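You operate a simulated robot arm through the tools that you are given. There is no shell and no other tool. Be economical: measure what you need, move in short steps, check, and stop when the job is done.

Carry out the task below with a simulated two-armed robot. There is one attempt and no reset: what you move stays moved.

Task
Pick up the probe from the feed table with one hand, pass it to the other hand and put it on the bottom shelf of the parts rack.

It is judged by the outcome, as a careful person would: the job done as asked, and still so three seconds after it is handed in. It fails if anything else is knocked over, pushed out of place, dropped, spilled or broken.

Robot
Two 7-joint arms with two-finger parallel grippers on one trunk, on a base that drives. Base frame: it is fixed to the floor where the robot stands at the start and does not move with it; the origin is under the middle of the robot, x ahead of it, y to its left, z up. Readings come in m, rad, newtons and seconds.
The left shoulder is at the start at [0.05, 0.177, 1.029], the right one opposite. With the tool pointing down near the work surface each hand reaches from about 0.1 to 0.68 m from the robot's upright axis, wherever it stands, measured 20 degrees to its own side. Places, roughly: bottom shelf of the parts rack [-1.1, -3.3, 0.5]. Payload 3.43 kg a hand.
Tool frame (each hand has its own): the origin (TCP) lies between the finger pads and is the grasp point; the fingertips stand 0.034 m ahead of it; z points along the fingers, y is the line along which they close. Largest opening 0.128 m; finger width 0.024, thickness 0.012; the body of the gripper, 0.048 by 0.13 m, starts 0.096 m behind the TCP.
Orientation is that of the tool frame in the base frame, as a unit quaternion [w, x, y, z]. With the fingers straight down and closing along the base's y, the tool's x points along the base's -x, its y along +y and its z along -z.

Tools
- The arms move only by the tool apply_moves. It takes "left_plan", "right_plan" or both (then of equal length, played together; a hand with none holds still); each is a list of rows, each an object (a shift or turn left out is 0, a gripper value left out holds the last) with "slide": the shift along the tool's x, y, z in m, a list of three; "rot": the turn, a rotation vector about the tool's x, y, z in rad, a list of three; "hand": the gripper command, from -1 (fully open) to 1 (shut), values between in proportion. In form: [{"slide": [tx, ty, tz], "rot": [rx, ry, rz], "hand": hand}, ...]. A call has 1 to 12 rows; each row is the pose to reach, as a shift and turn from the pose commanded when the call began, along the tool's axes at that moment. A row lasts 0.2 s, in which the tool goes at most 0.05 m and 0.15 rad; a call with a longer step from one row to the next is refused whole, and so is a gripper value outside its range. A pose out of reach is approached as far as the arm can. The call stops where the force on the tool passes 40 N (or 10 N more than at its start, if that is more) or the arm is blocked; 0.2 s more then pass. Each finger travels about 0.108 m/s and halts on what it meets, pressing with about 23 N; the grip force reading is that of the motor and also rises with nothing between the fingers. The clock runs only during rows and for 0.2 s after the last one: add rows that repeat a pose to give the fingers time. It gives the time, the measured TCP pose, the force on the tool (base axes), the opening and the grip force at its end, in the units of the frame above (readings bear some noise), with the torque about the TCP (base axes, N m) and any sound that the robot's microphone picked up.
- Cameras (640 x 400 px; columns grow to the right, rows downward): "scene" is now at [0.1539, 0.0303, 1.2453]; the picture's right is [0.32, -0.95, 0.00], its down [-0.02, -0.01, -1.00] and it looks along [0.95, 0.32, -0.02] (base axes); focal length 260 px, centre (320, 200). "left" rides on the left gripper at [0.076, 0.011, -0.16] in its tool frame; the picture's right is [-0.15, 0.99, 0.00], its down [-0.88, -0.13, -0.46] and it looks along [-0.45, -0.07, 0.89] (tool axes); focal length 234 px, centre (320, 200). "right" rides on the right gripper at [0.076, -0.011, -0.16] in its tool frame; the picture's right is [0.15, 0.99, 0.00], its down [-0.88, 0.13, -0.46] and it looks along [-0.45, 0.07, 0.89] (tool axes); focal length 234 px, centre (320, 200). There is no depth. A picture from a camera that has moved, and an enlarged one, comes with that camera's place and axes in the base frame and with its lens.
- snapshot(camera): a new picture of that camera. The clock stands still meanwhile.
- move_column(by): slides the trunk up (or, below 0, down) by that many m; the arms and the scene camera ride with it, the base frame stays. It gives what a move gives, with no picture.
- base_move(legs): drives the robot by 1 to 6 legs, each [ahead, turn to the left] in m and rad, along the robot's own axes; the way and the turn of a leg run together, so that a leg with both is an arc; at most 1.5 m and 3.142 rad a leg. The arms and the cameras ride along, it lands a little off, and it stops where it bumps. It gives what a move gives.
- pan_tilt(pan, tilt): turns the head with the scene camera to pan (to the left, within 1.396 rad either way) and tilt (down, from -0.506 to 1.204), counted from straight ahead of the robot. It gives what a move gives.
- zoom(camera, box): a new picture of the part [left, top, right, bottom] of that camera's present view, enlarged. The clock stands still meanwhile.
- finish_job(): hands the job in; it is judged then, once.

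Go step by step. Nothing tells you exact positions but the pictures and the camera data: compare them with the known pose of the tool, close in by small moves and look again before you grip or let go. The budget is 120 turns and 92 pictures, counting those below and the enlarged ones. Unless the task says otherwise, let go and move clear before handing in, and close with one line.

The tools are called after ">>>" as name(argument=value, ...) on one line, values as JSON. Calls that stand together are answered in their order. apply_moves: Moves the arms, as the interface text tells. Its arguments: {"type":"object","properties":{"left_plan":{"type":"array"},"right_plan":{"type":"array"}},"required":[]} The other tools are called the same way: move_column (by) slides the trunk up or down; base_move (legs) drives the base; pan_tilt (pan, tilt) turns the head that bears the scene camera; snapshot (camera) takes a picture; zoom (camera, box) takes an enlarged picture of a part of a camera's view; finish_job () hands the job in.

At the start:

```text
clock: 0.0
left_tcp_pos: [0.3541, 0.2601, 1.1465]
left_ee_rot: [0.0, 0.0, 1.0, 0.001]
left_wrist_force: [-0.2, -0.4, -0.1]
left_moment: [-0.01, 0.04, 0.0]
left_width: 0.1281
left_grasp_force: 0.1
right_tcp_pos: [0.3677, -0.0658, 1.2042]
right_ee_rot: [0.0, 0.0, 1.0, 0.0]
right_wrist_force: [-0.7, 0.6, -0.4]
right_moment: [0.0, 0.01, 0.0]
right_width: 0.128
right_grasp_force: 0.0
trunk travel left (down, up): [-0.2, 0.201]
robot x, y, heading: [0.0005, -0.0003, -0.001]
head pan, tilt: [0.328, 0.019]
```

scene: 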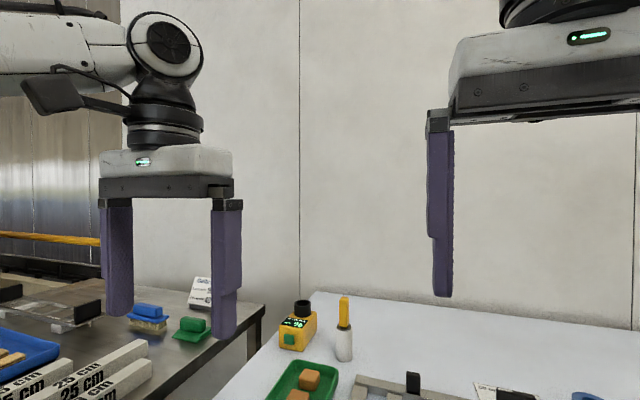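
right: 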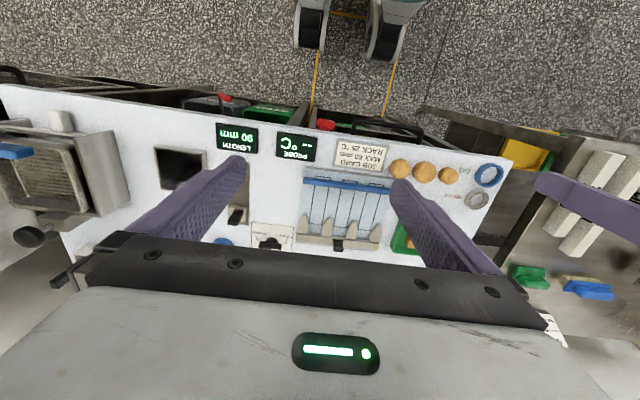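
left: 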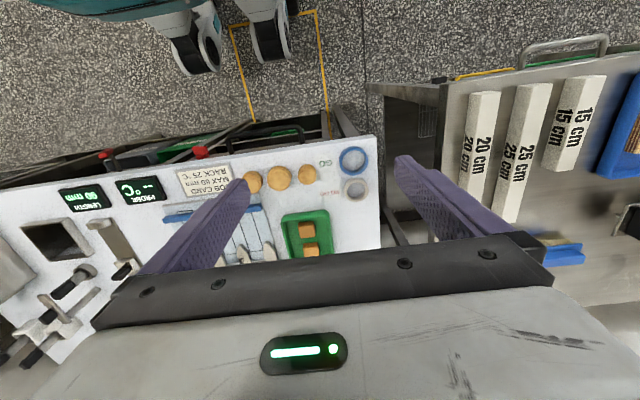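

I see a white bench ahead and a steel table at the left; the probe is not yet identified. I'll tilt the head to look around.

>>> pan_tilt(pan=0.0, tilt=0.75)

>>> snapshot(camera="scene")

>>> pan_tilt(pan=1.2, tilt=0.6)

>>> snapshot(camera="scene")

>>> pan_tilt(pan=-1.3, tilt=0.3)

>>> snapshot(camera="scene")

```text
clock: 1.1
left_tcp_pos: [0.3541, 0.2608, 1.1472]
left_ee_rot: [0.001, 0.0, 1.0, 0.0]
left_wrist_force: [0.4, 0.1, -0.4]
left_moment: [-0.04, 0.02, 0.01]
left_width: 0.128
left_grasp_force: 0.2
right_tcp_pos: [0.3666, -0.0651, 1.2041]
right_ee_rot: [0.0, 0.0, 1.0, 0.001]
right_wrist_force: [-0.2, -0.4, 0.8]
right_moment: [0.0, 0.01, 0.0]
right_width: 0.128
right_grasp_force: 0.1
trunk travel left (down, up): [-0.2, 0.201]
robot x, y, heading: [0.001, -0.0009, -0.003]
head pan, tilt: [0.0, 0.75]
```

```text
88 pictures are left
camera scene: at [0.1511, 0.0012, 1.179], right [0.0, -1.0, 0.0], down [-0.68, 0.0, -0.73], along [0.73, 0.0, -0.68], focal length 260 px, centre (320, 200)
```

scene: 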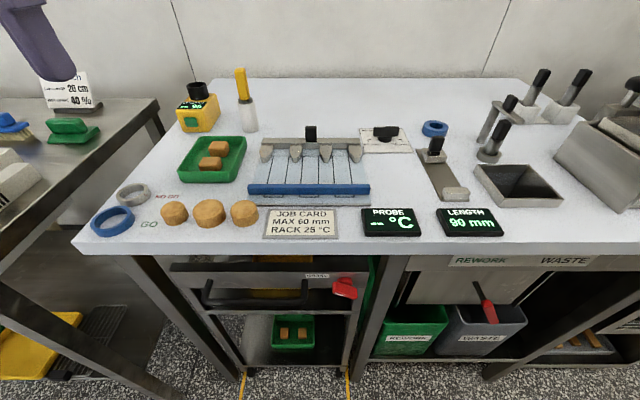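

```text
clock: 2.5
left_tcp_pos: [0.355, 0.2612, 1.1464]
left_ee_rot: [0.0, 0.0, 1.0, 0.0]
left_wrist_force: [0.0, -0.2, -0.6]
left_moment: [0.01, 0.02, 0.02]
left_width: 0.1281
left_grasp_force: 0.1
right_tcp_pos: [0.3673, -0.0651, 1.2041]
right_ee_rot: [0.0, -0.001, 1.0, 0.0]
right_wrist_force: [0.2, -0.2, 0.4]
right_moment: [0.0, -0.01, 0.0]
right_width: 0.1278
right_grasp_force: 0.1
trunk travel left (down, up): [-0.2, 0.201]
robot x, y, heading: [-0.0006, 0.0035, -0.005]
head pan, tilt: [1.201, 0.6]
```

```text
87 pictures are left
camera scene: at [0.1002, 0.0836, 1.1918], right [0.93, -0.36, 0.0], down [-0.2, -0.53, -0.83], along [0.3, 0.77, -0.56], focal length 260 px, centre (320, 200)
```

scene: 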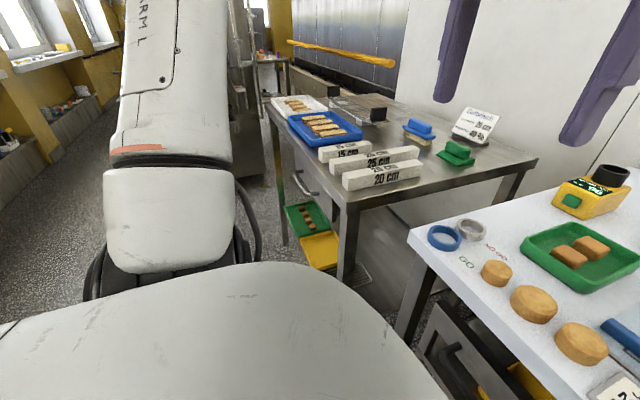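

```text
clock: 4.8
left_tcp_pos: [0.3543, 0.2598, 1.1467]
left_ee_rot: [0.0, 0.0, 1.0, 0.0]
left_wrist_force: [0.2, 0.0, -0.1]
left_moment: [-0.01, 0.03, 0.03]
left_width: 0.1281
left_grasp_force: 0.1
right_tcp_pos: [0.3675, -0.0647, 1.2051]
right_ee_rot: [0.0, 0.0, 1.0, 0.001]
right_wrist_force: [-0.4, -0.4, 0.3]
right_moment: [0.0, 0.02, 0.01]
right_width: 0.1282
right_grasp_force: 0.1
trunk travel left (down, up): [-0.2, 0.201]
robot x, y, heading: [-0.0009, 0.0002, 0.004]
head pan, tilt: [-1.3, 0.3]
```

```text
86 pictures are left
camera scene: at [0.0932, -0.0888, 1.2193], right [-0.96, -0.27, 0.0], down [-0.08, 0.28, -0.96], along [0.26, -0.92, -0.3], focal length 260 px, centre (320, 200)
```

scene: 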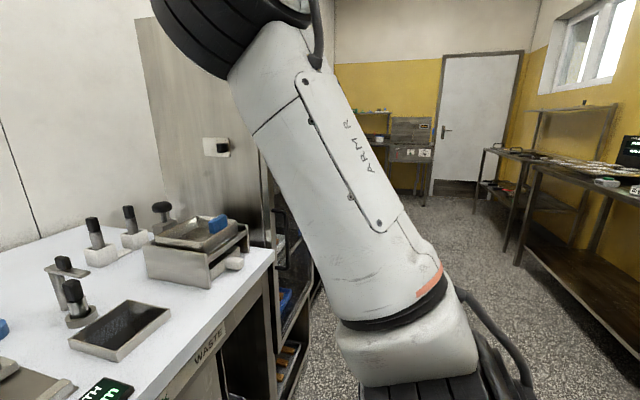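

The candidate is the yellow-and-white stick standing at the back of the white bench; I'll enlarge things to read labels.

>>> pan_tilt(pan=0.1, tilt=0.6)

>>> zoom(camera="scene", box=[140, 60, 460, 260])

>>> pan_tilt(pan=1.0, tilt=0.4)

>>> zoom(camera="scene", box=[180, 100, 500, 300])

>>> pan_tilt(pan=-1.3, tilt=0.1)

>>> zoom(camera="scene", box=[340, 100, 640, 300])

```text
clock: 6.3
left_tcp_pos: [0.3553, 0.2601, 1.1465]
left_ee_rot: [-0.001, 0.0, 1.0, 0.0]
left_wrist_force: [-0.5, 0.1, 0.1]
left_moment: [0.03, -0.01, -0.01]
left_width: 0.1279
left_grasp_force: 0.1
right_tcp_pos: [0.3675, -0.0649, 1.2046]
right_ee_rot: [0.001, 0.001, 1.0, 0.002]
right_wrist_force: [0.2, -0.3, -0.6]
right_moment: [0.02, 0.0, -0.01]
right_width: 0.1279
right_grasp_force: 0.0
trunk travel left (down, up): [-0.2, 0.201]
robot x, y, heading: [0.0012, 0.0021, 0.001]
head pan, tilt: [0.099, 0.6]
```

```text
2.00 times, centred on (300, 160) of scene
camera zoom: at [0.1562, 0.0099, 1.1918], right [0.1, -1.0, 0.0], down [-0.56, -0.06, -0.83], along [0.82, 0.08, -0.56], focal length 520 px, centre (360, 280)
```

zoom: 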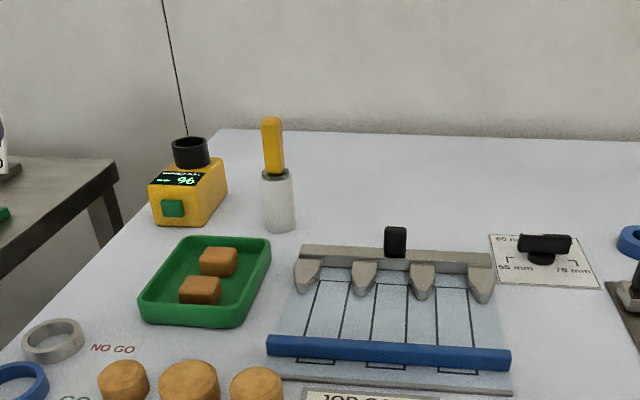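

```text
clock: 7.5
left_tcp_pos: [0.3547, 0.2604, 1.1468]
left_ee_rot: [0.001, 0.0, 1.0, 0.0]
left_wrist_force: [0.1, 0.5, -0.4]
left_moment: [-0.01, 0.04, 0.04]
left_width: 0.1282
left_grasp_force: 0.0
right_tcp_pos: [0.3664, -0.0648, 1.2044]
right_ee_rot: [0.0, 0.0, 1.0, 0.001]
right_wrist_force: [-0.1, -0.5, -0.2]
right_moment: [-0.01, 0.0, -0.03]
right_width: 0.1279
right_grasp_force: 0.1
trunk travel left (down, up): [-0.2, 0.201]
robot x, y, heading: [-0.0036, -0.0018, -0.0]
head pan, tilt: [1.0, 0.4]
```

```text
2.00 times, centred on (340, 200) of scene
camera zoom: at [0.1183, 0.0791, 1.21], right [0.84, -0.54, 0.0], down [-0.21, -0.33, -0.92], along [0.5, 0.77, -0.39], focal length 520 px, centre (280, 200)
```

zoom: 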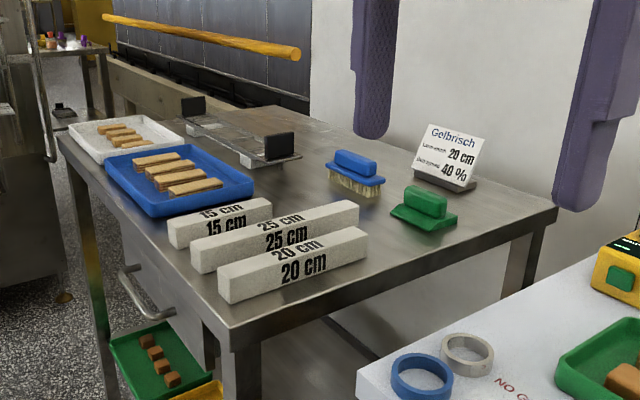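

```text
clock: 9.6
left_tcp_pos: [0.3543, 0.2596, 1.1457]
left_ee_rot: [0.0, 0.001, 1.0, 0.0]
left_wrist_force: [0.3, -0.2, -0.3]
left_moment: [-0.03, -0.03, 0.03]
left_width: 0.1277
left_grasp_force: 0.1
right_tcp_pos: [0.3672, -0.0646, 1.2037]
right_ee_rot: [0.0, 0.001, 1.0, 0.001]
right_wrist_force: [-0.4, 0.6, 0.7]
right_moment: [0.01, 0.0, -0.03]
right_width: 0.1279
right_grasp_force: 0.0
trunk travel left (down, up): [-0.2, 0.201]
robot x, y, heading: [0.0005, -0.0013, -0.004]
head pan, tilt: [-1.3, 0.099]
```

```text
2.00 times, centred on (490, 200) of scene
camera zoom: at [0.0928, -0.0875, 1.238], right [-0.96, -0.27, 0.0], down [-0.03, 0.1, -0.99], along [0.27, -0.96, -0.1], focal length 520 px, centre (-20, 200)
```

zoom: 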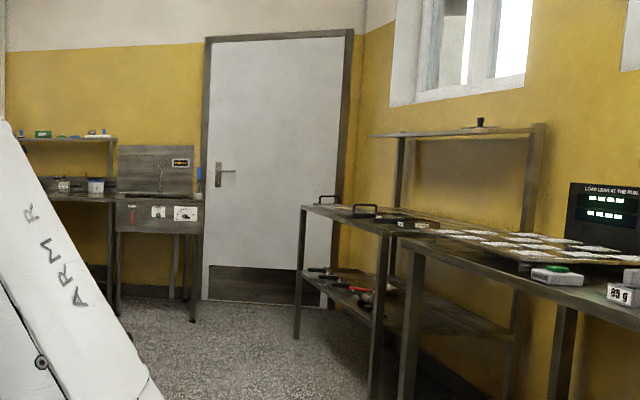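

The stick at the white bench's back looks like the temperature probe, but I need to find the feed table and the rack for sure. I'll back up slightly and look around.

>>> base_move(legs=[[-0.3, 0.0]])

>>> base_move(legs=[[0.0, -1.57]])

>>> pan_tilt(pan=0.0, tilt=0.2)

>>> snapshot(camera="scene")

>>> pan_tilt(pan=-1.3, tilt=0.2)

>>> snapshot(camera="scene")

```text
clock: 11.7
left_tcp_pos: [0.0559, 0.26, 1.1462]
left_ee_rot: [0.0, 0.003, 1.0, 0.0]
left_wrist_force: [-0.6, 0.1, -0.2]
left_moment: [-0.01, -0.02, 0.03]
left_width: 0.1278
left_grasp_force: 0.0
right_tcp_pos: [0.0646, -0.0665, 1.2045]
right_ee_rot: [0.0, 0.003, 1.0, 0.001]
right_wrist_force: [0.3, -0.1, 0.7]
right_moment: [0.0, -0.04, 0.02]
right_width: 0.1283
right_grasp_force: 0.0
trunk travel left (down, up): [-0.2, 0.201]
robot x, y, heading: [-0.3024, -0.0017, -0.006]
head pan, tilt: [-1.3, 0.099]
```

```text
clock: 15.9
left_tcp_pos: [-0.0408, -0.3545, 1.147]
left_ee_rot: [0.0, 0.708, 0.706, 0.0]
left_wrist_force: [-0.4, -0.2, -1.0]
left_moment: [-0.01, -0.01, -0.01]
left_width: 0.1277
left_grasp_force: 0.1
right_tcp_pos: [-0.3665, -0.3652, 1.2039]
right_ee_rot: [0.0, 0.708, 0.706, 0.0]
right_wrist_force: [-0.1, 0.0, 0.5]
right_moment: [0.0, -0.02, 0.01]
right_width: 0.1279
right_grasp_force: 0.1
trunk travel left (down, up): [-0.2, 0.201]
robot x, y, heading: [-0.2998, 0.0029, -1.574]
head pan, tilt: [-1.3, 0.099]
```

```text
clock: 17.4
left_tcp_pos: [-0.0405, -0.3555, 1.1462]
left_ee_rot: [0.0, 0.709, 0.705, 0.0]
left_wrist_force: [0.0, -0.6, 0.5]
left_moment: [-0.01, -0.02, -0.04]
left_width: 0.1279
left_grasp_force: 0.0
right_tcp_pos: [-0.3667, -0.3652, 1.2039]
right_ee_rot: [0.0, 0.708, 0.706, 0.0]
right_wrist_force: [-0.4, -0.6, -0.5]
right_moment: [0.03, 0.01, 0.02]
right_width: 0.1278
right_grasp_force: 0.1
trunk travel left (down, up): [-0.2, 0.201]
robot x, y, heading: [-0.3006, -0.0015, -1.578]
head pan, tilt: [0.0, 0.201]
```

```text
82 pictures are left
camera scene: at [-0.3026, -0.1612, 1.2286], right [-1.0, 0.0, 0.0], down [0.0, 0.2, -0.98], along [0.0, -0.98, -0.2], focal length 260 px, centre (320, 200)
```

scene: 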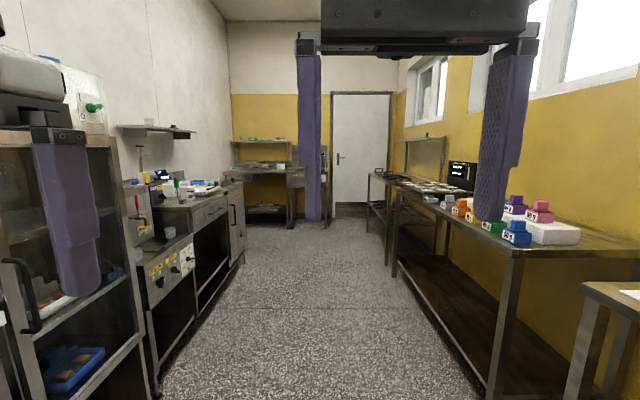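

```text
clock: 18.8
left_tcp_pos: [-0.0402, -0.3547, 1.1449]
left_ee_rot: [-0.001, 0.708, 0.706, -0.001]
left_wrist_force: [-0.8, 0.3, 0.1]
left_moment: [-0.01, -0.03, -0.02]
left_width: 0.1283
left_grasp_force: 0.0
right_tcp_pos: [-0.366, -0.3654, 1.2041]
right_ee_rot: [0.0, 0.708, 0.706, 0.001]
right_wrist_force: [-0.7, -0.3, -0.2]
right_moment: [0.01, 0.04, 0.03]
right_width: 0.1279
right_grasp_force: 0.0
trunk travel left (down, up): [-0.2, 0.201]
robot x, y, heading: [-0.2993, -0.0029, -1.568]
head pan, tilt: [-1.3, 0.201]
```

```text
81 pictures are left
camera scene: at [-0.3921, -0.0927, 1.2286], right [-0.26, 0.96, 0.0], down [0.19, 0.05, -0.98], along [-0.94, -0.26, -0.2], focal length 260 px, centre (320, 200)
```

scene: 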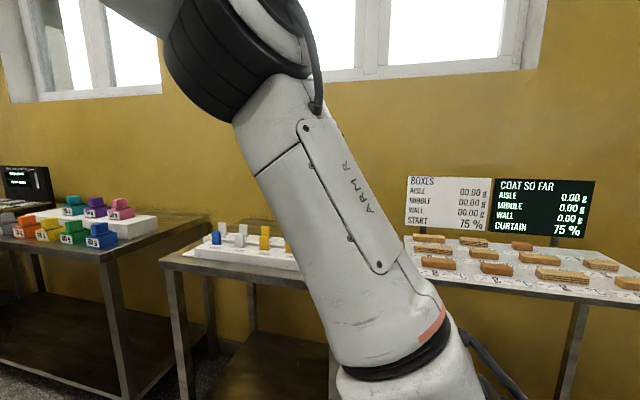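

The unit near the door by the window wall matches the rack's given place. I'll enlarge the far end from here.

>>> pan_tilt(pan=0.0, tilt=0.2)

>>> zoom(camera="scene", box=[330, 120, 490, 220])

>>> zoom(camera="scene", box=[100, 110, 320, 248])

```text
clock: 20.3
left_tcp_pos: [-0.0413, -0.3554, 1.1465]
left_ee_rot: [-0.001, 0.708, 0.706, 0.0]
left_wrist_force: [-0.2, 0.7, -0.1]
left_moment: [0.04, 0.02, 0.02]
left_width: 0.1278
left_grasp_force: 0.1
right_tcp_pos: [-0.3658, -0.3659, 1.2044]
right_ee_rot: [0.0, 0.708, 0.706, 0.0]
right_wrist_force: [-0.7, 0.1, 0.4]
right_moment: [-0.01, -0.02, -0.01]
right_width: 0.128
right_grasp_force: 0.1
trunk travel left (down, up): [-0.2, 0.201]
robot x, y, heading: [-0.2981, 0.0023, -1.578]
head pan, tilt: [0.0, 0.201]
```

```text
4.00 times, centred on (410, 170) of scene
camera zoom: at [-0.3026, -0.1612, 1.2286], right [-1.0, 0.0, 0.0], down [0.0, 0.2, -0.98], along [0.0, -0.98, -0.2], focal length 1040 px, centre (-40, 320)
```

zoom: 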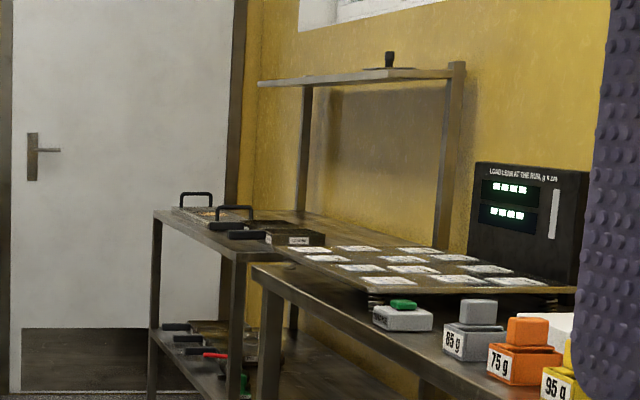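

```text
2.90 times, centred on (210, 179) of scene
camera zoom: at [-0.3026, -0.1612, 1.2286], right [-1.0, 0.0, 0.0], down [0.0, 0.2, -0.98], along [0.0, -0.98, -0.2], focal length 754 px, centre (639, 261)
```

zoom: 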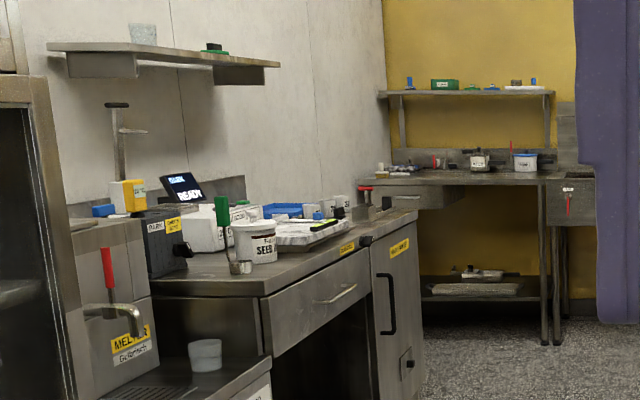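

The parts rack (three shelves: low with tools, worktop, top) is by the door. Now I'll look at the other half of the room for the feed table.

>>> base_move(legs=[[0.0, -1.57], [0.0, -1.57]])

>>> snapshot(camera="scene")

>>> pan_tilt(pan=1.1, tilt=0.2)

>>> snapshot(camera="scene")

>>> pan_tilt(pan=-0.7, tilt=0.4)

>>> snapshot(camera="scene")

```text
clock: 28.3
left_tcp_pos: [-0.5725, 0.348, 1.1463]
left_ee_rot: [0.001, 0.719, -0.695, 0.0]
left_wrist_force: [-0.5, 0.5, 0.7]
left_moment: [-0.02, 0.02, -0.02]
left_width: 0.1279
left_grasp_force: 0.0
right_tcp_pos: [-0.247, 0.3698, 1.2045]
right_ee_rot: [0.0, 0.719, -0.695, 0.0]
right_wrist_force: [-0.8, 0.0, 0.1]
right_moment: [0.03, -0.02, -0.02]
right_width: 0.1279
right_grasp_force: 0.0
trunk travel left (down, up): [-0.2, 0.201]
robot x, y, heading: [-0.3, 0.0007, 1.601]
head pan, tilt: [0.0, 0.201]
```

```text
78 pictures are left
camera scene: at [-0.3074, 0.1651, 1.2286], right [1.0, 0.03, 0.0], down [0.01, -0.2, -0.98], along [-0.03, 0.98, -0.2], focal length 260 px, centre (320, 200)
```

scene: 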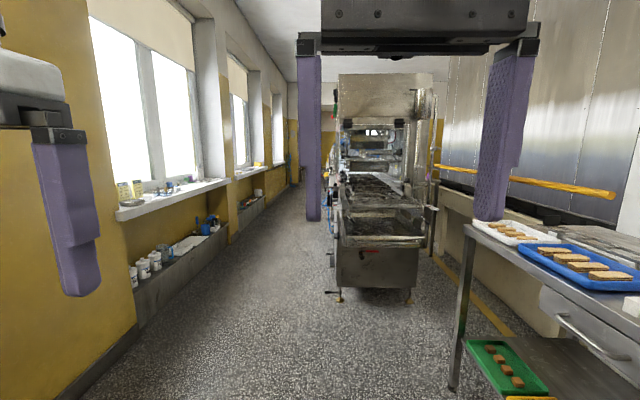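

```text
clock: 29.6
left_tcp_pos: [-0.5727, 0.3479, 1.1459]
left_ee_rot: [-0.001, 0.719, -0.695, 0.001]
left_wrist_force: [-0.5, -0.2, 0.6]
left_moment: [0.02, 0.0, -0.01]
left_width: 0.128
left_grasp_force: 0.1
right_tcp_pos: [-0.248, 0.37, 1.2037]
right_ee_rot: [0.0, 0.719, -0.695, 0.0]
right_wrist_force: [-0.3, 0.3, -0.2]
right_moment: [-0.05, -0.02, 0.0]
right_width: 0.1279
right_grasp_force: 0.0
trunk travel left (down, up): [-0.2, 0.201]
robot x, y, heading: [-0.2994, 0.0026, 1.601]
head pan, tilt: [1.1, 0.201]
```

```text
77 pictures are left
camera scene: at [-0.3888, 0.1115, 1.2286], right [0.42, 0.91, 0.0], down [0.18, -0.08, -0.98], along [-0.89, 0.42, -0.2], focal length 260 px, centre (320, 200)
```

scene: 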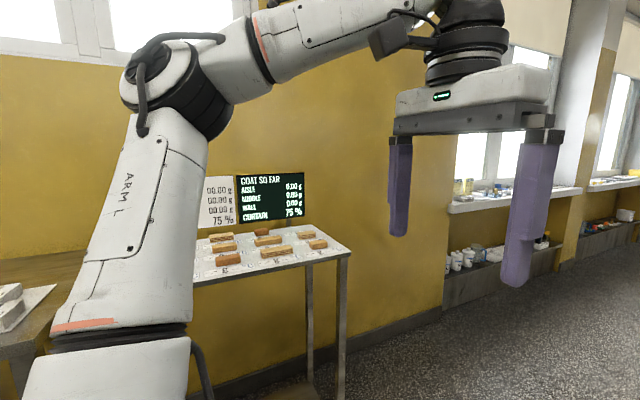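

```text
clock: 31.4
left_tcp_pos: [-0.573, 0.3474, 1.1463]
left_ee_rot: [0.0, 0.718, -0.696, 0.0]
left_wrist_force: [0.3, -0.9, 0.8]
left_moment: [0.0, -0.01, -0.04]
left_width: 0.1279
left_grasp_force: 0.0
right_tcp_pos: [-0.2472, 0.3691, 1.2046]
right_ee_rot: [0.0, 0.719, -0.695, 0.0]
right_wrist_force: [0.5, 0.8, 0.0]
right_moment: [0.02, -0.04, 0.0]
right_width: 0.1278
right_grasp_force: 0.1
trunk travel left (down, up): [-0.2, 0.201]
robot x, y, heading: [-0.3007, -0.001, 1.601]
head pan, tilt: [-0.7, 0.4]
```

```text
76 pictures are left
camera scene: at [-0.2472, 0.1448, 1.2101], right [0.79, -0.62, 0.0], down [-0.24, -0.31, -0.92], along [0.57, 0.72, -0.39], focal length 260 px, centre (320, 200)
```

scene: 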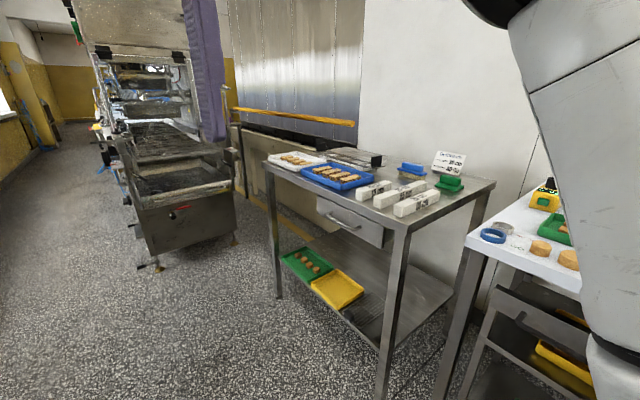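

Still no other clear probe. I'll check the tables along the window wall before going back to the white bench.

>>> base_move(legs=[[0.0, 1.57]])

>>> pan_tilt(pan=0.0, tilt=0.3)

>>> snapshot(camera="scene")

>>> zoom(camera="scene", box=[0, 140, 320, 340])

```text
clock: 35.6
left_tcp_pos: [-0.6412, -0.2751, 1.1447]
left_ee_rot: [0.0, 1.0, 0.024, -0.001]
left_wrist_force: [-0.1, 0.5, -0.3]
left_moment: [0.02, -0.01, 0.01]
left_width: 0.1283
left_grasp_force: 0.2
right_tcp_pos: [-0.6704, 0.0487, 1.2052]
right_ee_rot: [0.0, 1.0, 0.023, 0.0]
right_wrist_force: [-0.7, -0.3, 0.0]
right_moment: [0.0, 0.01, 0.0]
right_width: 0.1282
right_grasp_force: 0.1
trunk travel left (down, up): [-0.2, 0.201]
robot x, y, heading: [-0.301, 0.0, -3.097]
head pan, tilt: [-0.7, 0.4]
```

```text
clock: 36.7
left_tcp_pos: [-0.643, -0.2768, 1.1464]
left_ee_rot: [0.0, 1.0, 0.023, 0.0]
left_wrist_force: [0.2, 0.5, 0.7]
left_moment: [0.0, -0.01, 0.01]
left_width: 0.1281
left_grasp_force: 0.0
right_tcp_pos: [-0.6705, 0.0493, 1.2039]
right_ee_rot: [0.0, 1.0, 0.023, 0.0]
right_wrist_force: [0.2, -0.3, 0.4]
right_moment: [-0.01, 0.02, 0.0]
right_width: 0.1278
right_grasp_force: 0.1
trunk travel left (down, up): [-0.2, 0.201]
robot x, y, heading: [-0.3021, 0.0045, -3.094]
head pan, tilt: [0.0, 0.3]
```

```text
75 pictures are left
camera scene: at [-0.4653, -0.0058, 1.2193], right [-0.05, 1.0, 0.0], down [0.3, 0.01, -0.96], along [-0.95, -0.05, -0.3], focal length 260 px, centre (320, 200)
```

scene: 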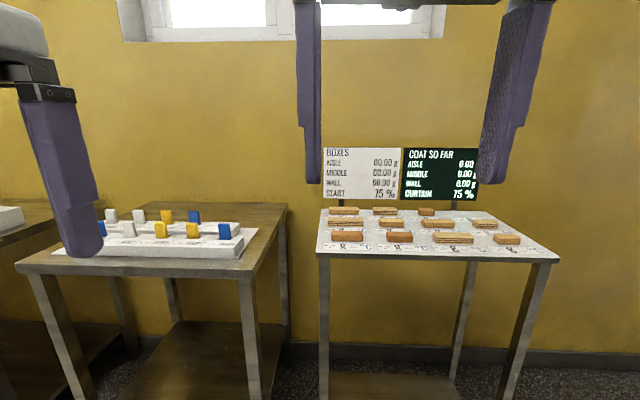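

```text
2.00 times, centred on (160, 240) of scene
camera zoom: at [-0.4653, -0.0058, 1.2193], right [-0.05, 1.0, 0.0], down [0.3, 0.01, -0.96], along [-0.95, -0.05, -0.3], focal length 520 px, centre (640, 120)
```

zoom: 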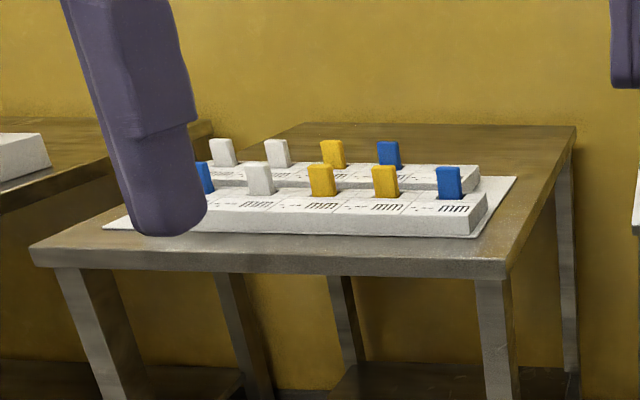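

No probe on the window-side tables, so the yellow-handled thermometer probe on the white bench is it. I'll return there.

>>> base_move(legs=[[0.0, 1.548], [0.0, 1.548]])

>>> base_move(legs=[[0.3, 0.0]])

>>> pan_tilt(pan=0.35, tilt=0.45)

>>> snapshot(camera="scene")

>>> zoom(camera="scene", box=[270, 130, 430, 230])

```text
clock: 44.7
left_tcp_pos: [0.0458, 0.2714, 1.146]
left_ee_rot: [0.001, -0.015, 1.0, -0.001]
left_wrist_force: [0.2, 0.1, -0.2]
left_moment: [-0.03, -0.03, 0.01]
left_width: 0.1279
left_grasp_force: 0.0
right_tcp_pos: [0.0694, -0.0529, 1.2049]
right_ee_rot: [0.0, -0.014, 1.0, 0.001]
right_wrist_force: [-0.2, 0.4, 0.2]
right_moment: [0.01, 0.0, 0.02]
right_width: 0.128
right_grasp_force: 0.0
trunk travel left (down, up): [-0.2, 0.201]
robot x, y, heading: [-0.2995, -0.0024, 0.028]
head pan, tilt: [0.0, 0.3]
```

```text
clock: 46.7
left_tcp_pos: [0.3425, 0.2783, 1.1456]
left_ee_rot: [0.0, -0.013, 1.0, 0.0]
left_wrist_force: [-0.3, -0.5, 0.2]
left_moment: [-0.03, 0.0, -0.04]
left_width: 0.1282
left_grasp_force: 0.0
right_tcp_pos: [0.362, -0.0474, 1.2044]
right_ee_rot: [0.0, -0.013, 1.0, 0.001]
right_wrist_force: [0.3, -0.7, 0.4]
right_moment: [-0.02, 0.03, -0.02]
right_width: 0.1279
right_grasp_force: 0.0
trunk travel left (down, up): [-0.2, 0.201]
robot x, y, heading: [-0.0031, 0.0075, 0.022]
head pan, tilt: [0.0, 0.3]
```

```text
clock: 47.6
left_tcp_pos: [0.3417, 0.2786, 1.1458]
left_ee_rot: [-0.001, -0.014, 1.0, 0.0]
left_wrist_force: [-0.3, -0.5, 1.1]
left_moment: [-0.03, -0.02, 0.0]
left_width: 0.1279
left_grasp_force: 0.1
right_tcp_pos: [0.3619, -0.0469, 1.2046]
right_ee_rot: [0.0, -0.013, 1.0, 0.0]
right_wrist_force: [0.1, -0.3, 0.8]
right_moment: [0.0, -0.03, 0.0]
right_width: 0.1281
right_grasp_force: 0.0
trunk travel left (down, up): [-0.2, 0.201]
robot x, y, heading: [-0.0043, 0.0096, 0.028]
head pan, tilt: [0.351, 0.45]
```

```text
73 pictures are left
camera scene: at [0.1478, 0.0458, 1.2054], right [0.37, -0.93, 0.0], down [-0.4, -0.16, -0.9], along [0.84, 0.33, -0.43], focal length 260 px, centre (320, 200)
```

scene: 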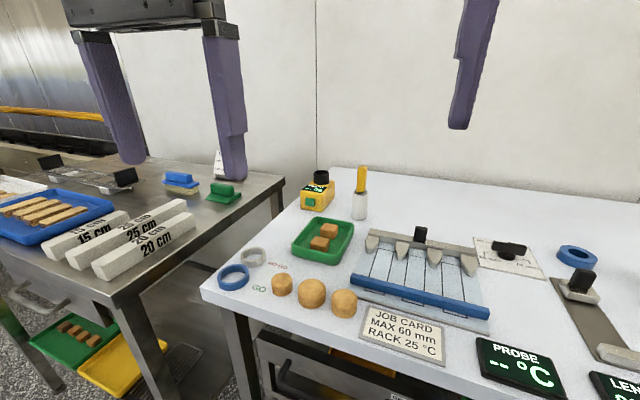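

```text
4.00 times, centred on (350, 180) of scene
camera zoom: at [0.1478, 0.0458, 1.2054], right [0.37, -0.93, 0.0], down [-0.4, -0.16, -0.9], along [0.84, 0.33, -0.43], focal length 1040 px, centre (200, 280)
```

zoom: 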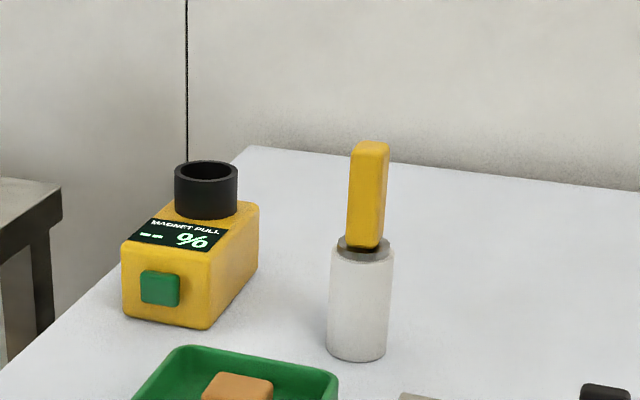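

The probe is the yellow handle at about [0.72, 0.165, 0.95–1.02], standing in a white cup. It is slightly beyond reach, so I check floor clearance before driving closer.

>>> pan_tilt(pan=0.0, tilt=1.2)

>>> snapshot(camera="scene")

```text
clock: 48.7
left_tcp_pos: [0.3424, 0.2799, 1.1464]
left_ee_rot: [0.0, -0.013, 1.0, 0.0]
left_wrist_force: [0.0, 0.5, 0.7]
left_moment: [-0.01, 0.02, -0.05]
left_width: 0.1279
left_grasp_force: 0.1
right_tcp_pos: [0.3629, -0.0463, 1.2041]
right_ee_rot: [0.0, -0.013, 1.0, 0.001]
right_wrist_force: [0.2, -0.6, -0.1]
right_moment: [0.0, 0.0, 0.03]
right_width: 0.1282
right_grasp_force: 0.3
trunk travel left (down, up): [-0.2, 0.201]
robot x, y, heading: [-0.0048, 0.0082, 0.023]
head pan, tilt: [0.0, 1.201]
```

```text
71 pictures are left
camera scene: at [0.1183, 0.0136, 1.1473], right [0.03, -1.0, 0.0], down [-0.93, -0.02, -0.36], along [0.36, 0.01, -0.93], focal length 260 px, centre (320, 200)
```

scene: 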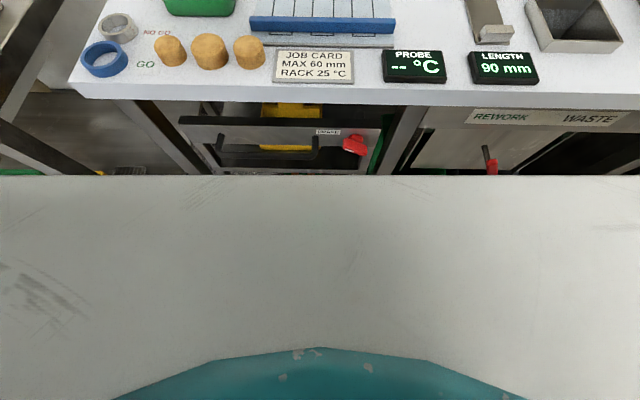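

I'll reach with the left hand tilted about 35° below horizontal (avoids the reach limit). First a pre-grasp pose ~0.12 m short of the probe, half-open.

>>> apply_moves(left_plan=[{"slide": [-0.035, -0.017, 0.012], "rot": [0, -0.12, 0], "hand": 0.0}, {"slide": [-0.07, -0.035, 0.025], "rot": [0, -0.24, 0]}, {"slide": [-0.105, -0.052, 0.037], "rot": [0, -0.36, 0]}, {"slide": [-0.14, -0.07, 0.05], "rot": [0, -0.48, 0]}, {"slide": [-0.175, -0.087, 0.062], "rot": [0, -0.6, 0]}, {"slide": [-0.21, -0.105, 0.075], "rot": [0, -0.72, 0]}, {"slide": [-0.24, -0.122, 0.085], "rot": [0, -0.84, 0]}, {"slide": [-0.259, -0.122, 0.09], "rot": [0, -0.96, 0]}, {"slide": [-0.259, -0.122, 0.09], "rot": [0, -0.96, 0]}])

>>> snapshot(camera="left")

>>> pan_tilt(pan=0.1, tilt=0.5)

>>> snapshot(camera="scene")

```text
clock: 50.7
left_tcp_pos: [0.6043, 0.1636, 1.0571]
left_ee_rot: [0.462, -0.012, 0.887, 0.006]
left_wrist_force: [0.2, 0.1, 0.1]
left_moment: [0.0, -0.02, -0.01]
left_width: 0.0643
left_grasp_force: 0.0
right_tcp_pos: [0.362, -0.0467, 1.2041]
right_ee_rot: [0.0, -0.013, 1.0, 0.001]
right_wrist_force: [0.1, 0.2, 0.3]
right_moment: [0.01, 0.0, 0.01]
right_width: 0.1281
right_grasp_force: 0.1
trunk travel left (down, up): [-0.2, 0.201]
robot x, y, heading: [-0.0072, 0.0081, 0.033]
head pan, tilt: [0.0, 1.201]
```

```text
70 pictures are left
camera left: at [0.4298, 0.1708, 1.0863], right [0.06, 0.99, 0.12], down [0.13, -0.13, 0.98], along [0.99, -0.04, -0.14], focal length 234 px, centre (320, 200)
```

left: 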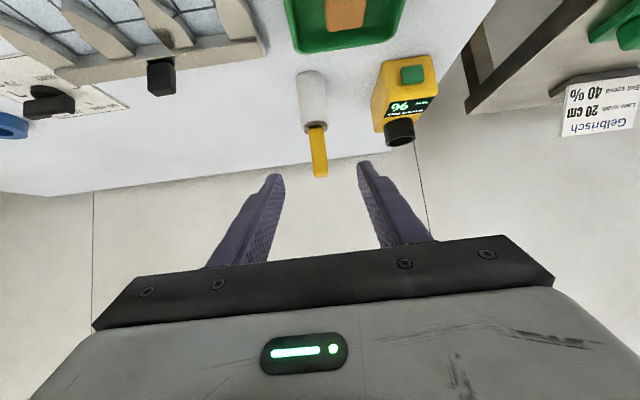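

```text
clock: 51.7
left_tcp_pos: [0.6037, 0.1638, 1.0563]
left_ee_rot: [0.461, -0.012, 0.887, 0.006]
left_wrist_force: [0.2, 0.7, -0.5]
left_moment: [-0.02, -0.04, -0.01]
left_width: 0.0638
left_grasp_force: 0.0
right_tcp_pos: [0.3618, -0.0461, 1.2039]
right_ee_rot: [0.0, -0.013, 1.0, 0.0]
right_wrist_force: [-0.4, 0.8, 0.1]
right_moment: [-0.03, 0.01, -0.02]
right_width: 0.1282
right_grasp_force: 0.1
trunk travel left (down, up): [-0.2, 0.201]
robot x, y, heading: [-0.0033, 0.0096, 0.024]
head pan, tilt: [0.099, 0.499]
```

```text
69 pictures are left
camera scene: at [0.1526, 0.0235, 1.2008], right [0.13, -0.99, 0.0], down [-0.48, -0.06, -0.88], along [0.87, 0.11, -0.48], focal length 260 px, centre (320, 200)
```

scene: 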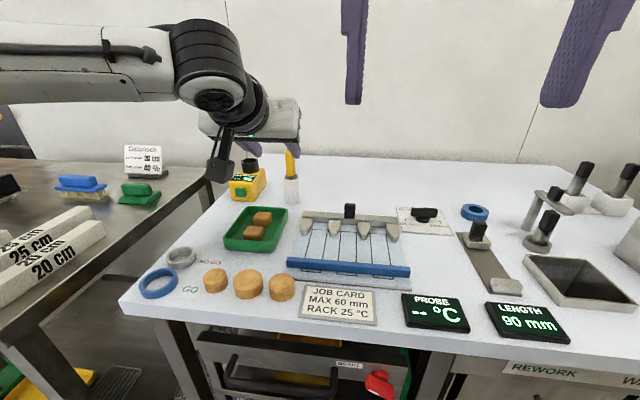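

>>> zoom(camera="left", box=[260, 60, 400, 190])

>>> zoom(camera="scene", box=[240, 130, 336, 210])

```text
3.08 times, centred on (330, 125) of left
camera zoom: at [0.4297, 0.1709, 1.0866], right [0.06, 0.99, 0.12], down [0.14, -0.13, 0.98], along [0.99, -0.04, -0.14], focal length 720 px, centre (289, 431)
```

zoom: 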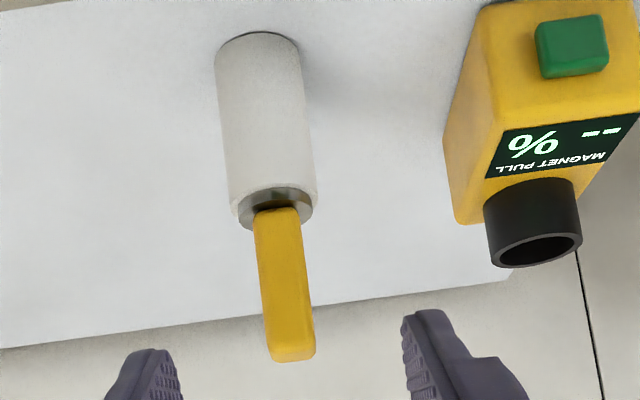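

```text
5.00 times, centred on (288, 170) of scene
camera zoom: at [0.1526, 0.0235, 1.2008], right [0.13, -0.99, 0.0], down [-0.48, -0.06, -0.88], along [0.87, 0.11, -0.48], focal length 1300 px, centre (480, 350)
```

zoom: 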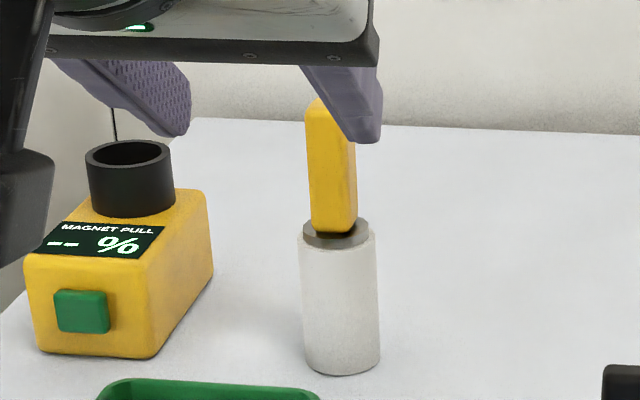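

The handle is about 18 mm square, faces aligned with the hand, at y≈0.164. I advance along the tool to straddle it.

>>> apply_moves(left_plan=[{"slide": [0, -0.001, 0.03]}, {"slide": [0, -0.002, 0.06]}, {"slide": [-0.001, -0.0025, 0.09]}, {"slide": [-0.001, -0.0026, 0.115]}, {"slide": [-0.001, -0.0026, 0.115]}])

>>> zoom(camera="left", box=[220, 20, 440, 220])

>>> zoom(camera="scene", box=[240, 130, 336, 210])

```text
clock: 52.9
left_tcp_pos: [0.6754, 0.1911, 0.9912]
left_ee_rot: [0.462, -0.013, 0.887, 0.007]
left_wrist_force: [0.4, 1.5, -1.3]
left_moment: [0.02, 0.04, -0.03]
left_width: 0.064
left_grasp_force: 0.1
left hand out of reach, approached as far as the arm can: row 2, 3, 4, 5
right_tcp_pos: [0.3619, -0.046, 1.2055]
right_ee_rot: [0.0, -0.013, 1.0, 0.001]
right_wrist_force: [-0.8, 0.1, -0.8]
right_moment: [0.01, 0.01, 0.02]
right_width: 0.1281
right_grasp_force: 0.3
trunk travel left (down, up): [-0.2, 0.201]
robot x, y, heading: [-0.0035, 0.0125, 0.023]
head pan, tilt: [0.099, 0.499]
```

```text
2.00 times, centred on (330, 120) of left
camera zoom: at [0.5013, 0.1991, 1.0205], right [0.06, 0.99, 0.12], down [0.13, -0.13, 0.98], along [0.99, -0.04, -0.14], focal length 468 px, centre (300, 360)
```

zoom: 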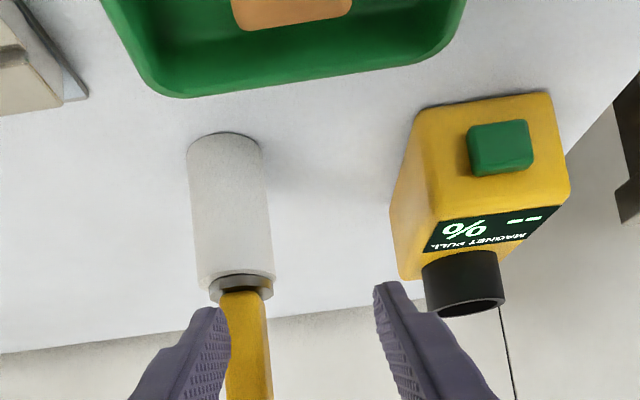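

```text
5.00 times, centred on (288, 170) of scene
camera zoom: at [0.1526, 0.0234, 1.2009], right [0.13, -0.99, 0.0], down [-0.47, -0.06, -0.88], along [0.87, 0.11, -0.48], focal length 1300 px, centre (480, 350)
```

zoom: 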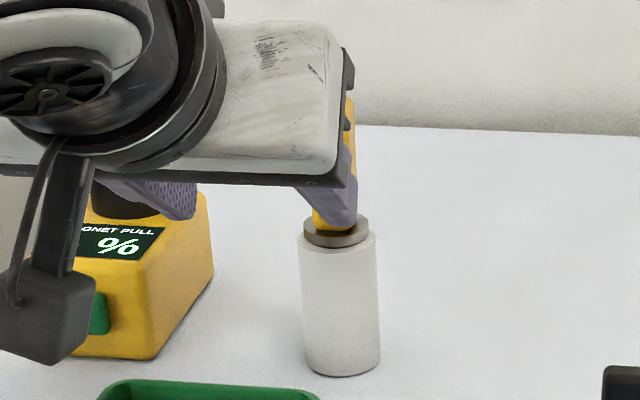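

The arm runs out of reach and drifted sideways. I'll withdraw to the pre-grasp pose and drive slightly closer.

>>> apply_moves(left_plan=[{"slide": [0, 0, -0.04]}, {"slide": [0, 0, -0.08]}, {"slide": [0, 0, -0.115]}, {"slide": [-0.03, 0, -0.14]}, {"slide": [-0.03, 0, -0.14]}])

>>> base_move(legs=[[0.06, 0.0]])

>>> snapshot(camera="left")

```text
clock: 54.1
left_tcp_pos: [0.5774, 0.1892, 1.0986]
left_ee_rot: [0.461, -0.012, 0.887, 0.006]
left_wrist_force: [0.7, -0.9, 0.1]
left_moment: [0.03, 0.01, 0.0]
left_width: 0.0638
left_grasp_force: 0.1
right_tcp_pos: [0.3617, -0.0475, 1.2055]
right_ee_rot: [0.0, -0.013, 1.0, 0.001]
right_wrist_force: [0.1, -0.2, 0.2]
right_moment: [0.04, -0.03, 0.01]
right_width: 0.1279
right_grasp_force: 0.0
trunk travel left (down, up): [-0.2, 0.201]
robot x, y, heading: [-0.0107, 0.0133, 0.027]
head pan, tilt: [0.099, 0.499]
```

```text
clock: 55.1
left_tcp_pos: [0.637, 0.1901, 1.0989]
left_ee_rot: [0.461, -0.012, 0.887, 0.006]
left_wrist_force: [-0.1, 0.0, -0.2]
left_moment: [-0.02, 0.03, -0.01]
left_width: 0.0641
left_grasp_force: 0.1
right_tcp_pos: [0.4227, -0.0441, 1.2032]
right_ee_rot: [0.001, -0.012, 1.0, 0.0]
right_wrist_force: [0.8, -0.4, -0.6]
right_moment: [0.04, 0.03, 0.03]
right_width: 0.1281
right_grasp_force: 0.0
trunk travel left (down, up): [-0.2, 0.201]
robot x, y, heading: [0.0545, 0.0123, 0.031]
head pan, tilt: [0.099, 0.499]
```

```text
64 pictures are left
camera left: at [0.4628, 0.1976, 1.1282], right [0.06, 0.99, 0.12], down [0.14, -0.13, 0.98], along [0.99, -0.04, -0.14], focal length 234 px, centre (320, 200)
```

left: 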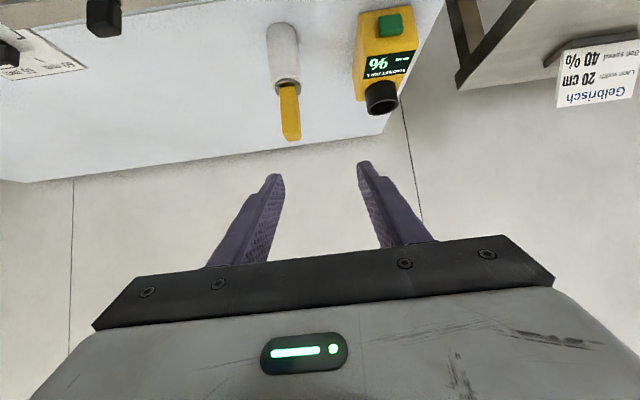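

Handle centre is confirmed at about [0.717, 0.165]. I'll go to the pre-grasp, then in along the tool.

>>> apply_moves(left_plan=[{"slide": [0.027, -0.013, 0.022]}, {"slide": [0.0534, -0.0262, 0.044]}, {"slide": [0.0534, -0.0262, 0.044]}, {"slide": [0.0534, -0.0267, 0.08]}, {"slide": [0.0534, -0.0267, 0.1137]}, {"slide": [0.0534, -0.0267, 0.1137]}])

>>> zoom(camera="left", box=[220, 20, 440, 220])

>>> pan_tilt(pan=0.2, tilt=0.45)

>>> snapshot(camera="scene")

```text
clock: 56.5
left_tcp_pos: [0.699, 0.1655, 0.9896]
left_ee_rot: [0.462, -0.012, 0.887, 0.006]
left_wrist_force: [-0.4, 0.0, 0.1]
left_moment: [0.0, -0.02, -0.03]
left_width: 0.0641
left_grasp_force: 0.1
right_tcp_pos: [0.4219, -0.0439, 1.204]
right_ee_rot: [0.0, -0.013, 1.0, 0.001]
right_wrist_force: [1.0, 0.2, -0.1]
right_moment: [-0.01, -0.03, -0.02]
right_width: 0.128
right_grasp_force: 0.0
trunk travel left (down, up): [-0.2, 0.201]
robot x, y, heading: [0.053, 0.0103, 0.026]
head pan, tilt: [0.099, 0.499]
```

```text
2.00 times, centred on (330, 120) of left
camera zoom: at [0.5249, 0.1744, 1.0198], right [0.06, 0.99, 0.12], down [0.13, -0.13, 0.98], along [0.99, -0.04, -0.14], focal length 468 px, centre (300, 360)
```

zoom: 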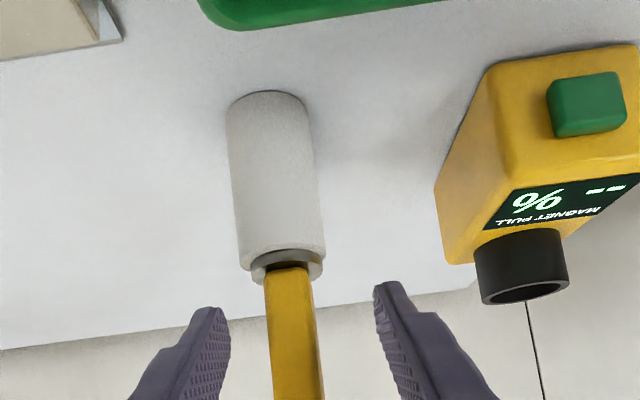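

```text
clock: 57.2
left_tcp_pos: [0.6984, 0.1672, 0.9899]
left_ee_rot: [0.462, -0.012, 0.887, 0.006]
left_wrist_force: [0.2, 0.0, -1.0]
left_moment: [-0.02, -0.02, 0.01]
left_width: 0.064
left_grasp_force: 0.1
right_tcp_pos: [0.4213, -0.0445, 1.2052]
right_ee_rot: [0.0, -0.013, 1.0, 0.001]
right_wrist_force: [-0.6, -1.2, -0.4]
right_moment: [-0.01, 0.0, -0.02]
right_width: 0.1276
right_grasp_force: 0.0
trunk travel left (down, up): [-0.2, 0.201]
robot x, y, heading: [0.0508, 0.0093, 0.026]
head pan, tilt: [0.201, 0.45]
```

```text
62 pictures are left
camera scene: at [0.2107, 0.0344, 1.2054], right [0.23, -0.97, 0.0], down [-0.42, -0.1, -0.9], along [0.88, 0.2, -0.44], focal length 260 px, centre (320, 200)
```

scene: 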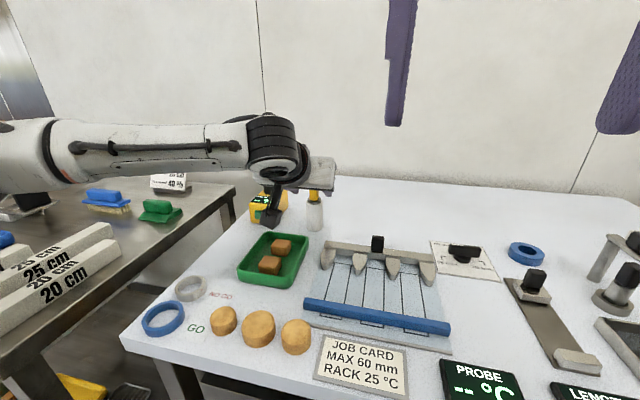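

The fingers straddle the handle, with the tips about 15 mm past its front. Closing gently and then lifting straight up.

>>> apply_moves(left_plan=[{"hand": 0.3}, {"hand": 0.6}, {"hand": 0.9}, {"hand": 1.0}, {"hand": 1.0}])

>>> zoom(camera="left", box=[220, 20, 440, 220])

```text
clock: 58.4
left_tcp_pos: [0.6993, 0.1666, 0.9905]
left_ee_rot: [0.462, -0.012, 0.887, 0.006]
left_wrist_force: [-0.1, 0.1, 0.2]
left_moment: [0.02, -0.02, -0.02]
left_width: 0.0192
left_grasp_force: 23.0
right_tcp_pos: [0.4211, -0.0441, 1.2045]
right_ee_rot: [-0.001, -0.013, 1.0, 0.001]
right_wrist_force: [-0.4, -0.1, 0.2]
right_moment: [0.02, 0.0, 0.0]
right_width: 0.1278
right_grasp_force: 0.0
trunk travel left (down, up): [-0.2, 0.201]
robot x, y, heading: [0.054, 0.0113, 0.03]
head pan, tilt: [0.201, 0.45]
```

```text
2.00 times, centred on (330, 120) of left
camera zoom: at [0.5247, 0.1742, 1.02], right [0.06, 0.99, 0.12], down [0.13, -0.13, 0.98], along [0.99, -0.04, -0.14], focal length 468 px, centre (300, 360)
```

zoom: 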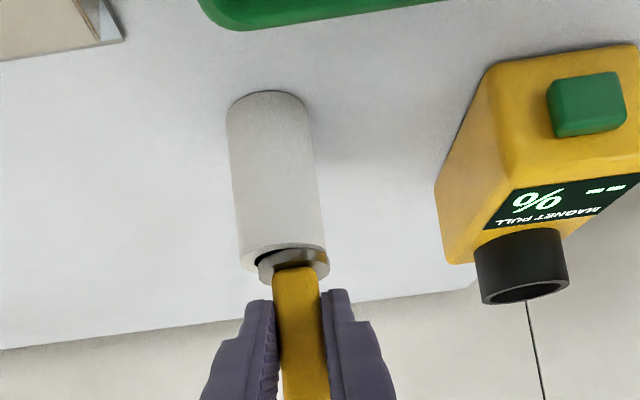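

Gripped at 19 mm. Lifting straight up.

>>> apply_moves(left_plan=[{"slide": [-0.0164, 0, -0.0115]}, {"slide": [-0.0327, 0, -0.023]}, {"slide": [-0.0491, 0, -0.0345]}, {"slide": [-0.0654, 0, -0.046]}, {"slide": [-0.082, 0, -0.0575]}])

>>> snapshot(camera="left")

>>> zoom(camera="scene", box=[250, 130, 370, 230])

```text
clock: 59.6
left_tcp_pos: [0.6866, 0.1785, 1.0824]
left_ee_rot: [0.46, -0.012, 0.888, 0.007]
left_wrist_force: [0.3, -0.9, -0.7]
left_moment: [-0.03, 0.03, -0.03]
left_width: 0.0191
left_grasp_force: 22.9
left hand out of reach, approached as far as the arm can: row 2, 3, 4, 5
right_tcp_pos: [0.4192, -0.0448, 1.2038]
right_ee_rot: [0.0, -0.013, 1.0, 0.001]
right_wrist_force: [0.2, 1.2, -0.9]
right_moment: [0.03, 0.01, 0.0]
right_width: 0.1279
right_grasp_force: 0.0
trunk travel left (down, up): [-0.2, 0.201]
robot x, y, heading: [0.0511, 0.0065, 0.024]
head pan, tilt: [0.201, 0.45]
```

```text
60 pictures are left
camera left: at [0.5126, 0.1848, 1.1117], right [0.06, 0.99, 0.12], down [0.14, -0.13, 0.98], along [0.99, -0.04, -0.14], focal length 234 px, centre (320, 200)
```

left: 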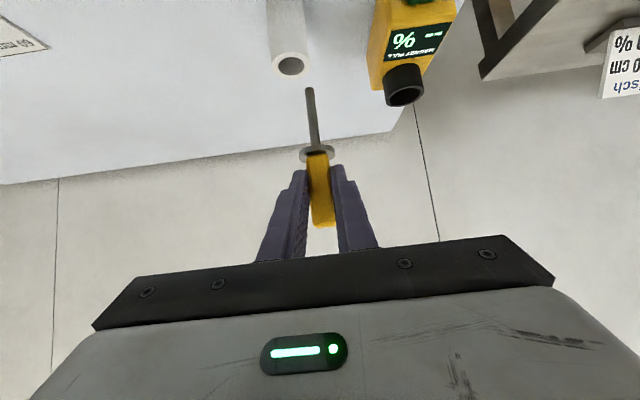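

```text
4.00 times, centred on (310, 180) of scene
camera zoom: at [0.2105, 0.0344, 1.2054], right [0.23, -0.97, 0.0], down [-0.42, -0.1, -0.9], along [0.88, 0.2, -0.43], focal length 1040 px, centre (360, 280)
```

zoom: 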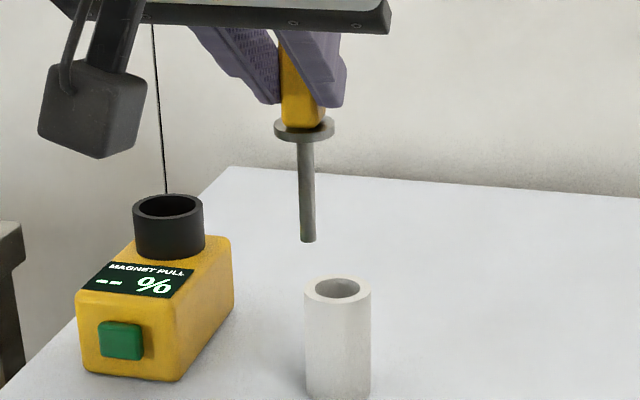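

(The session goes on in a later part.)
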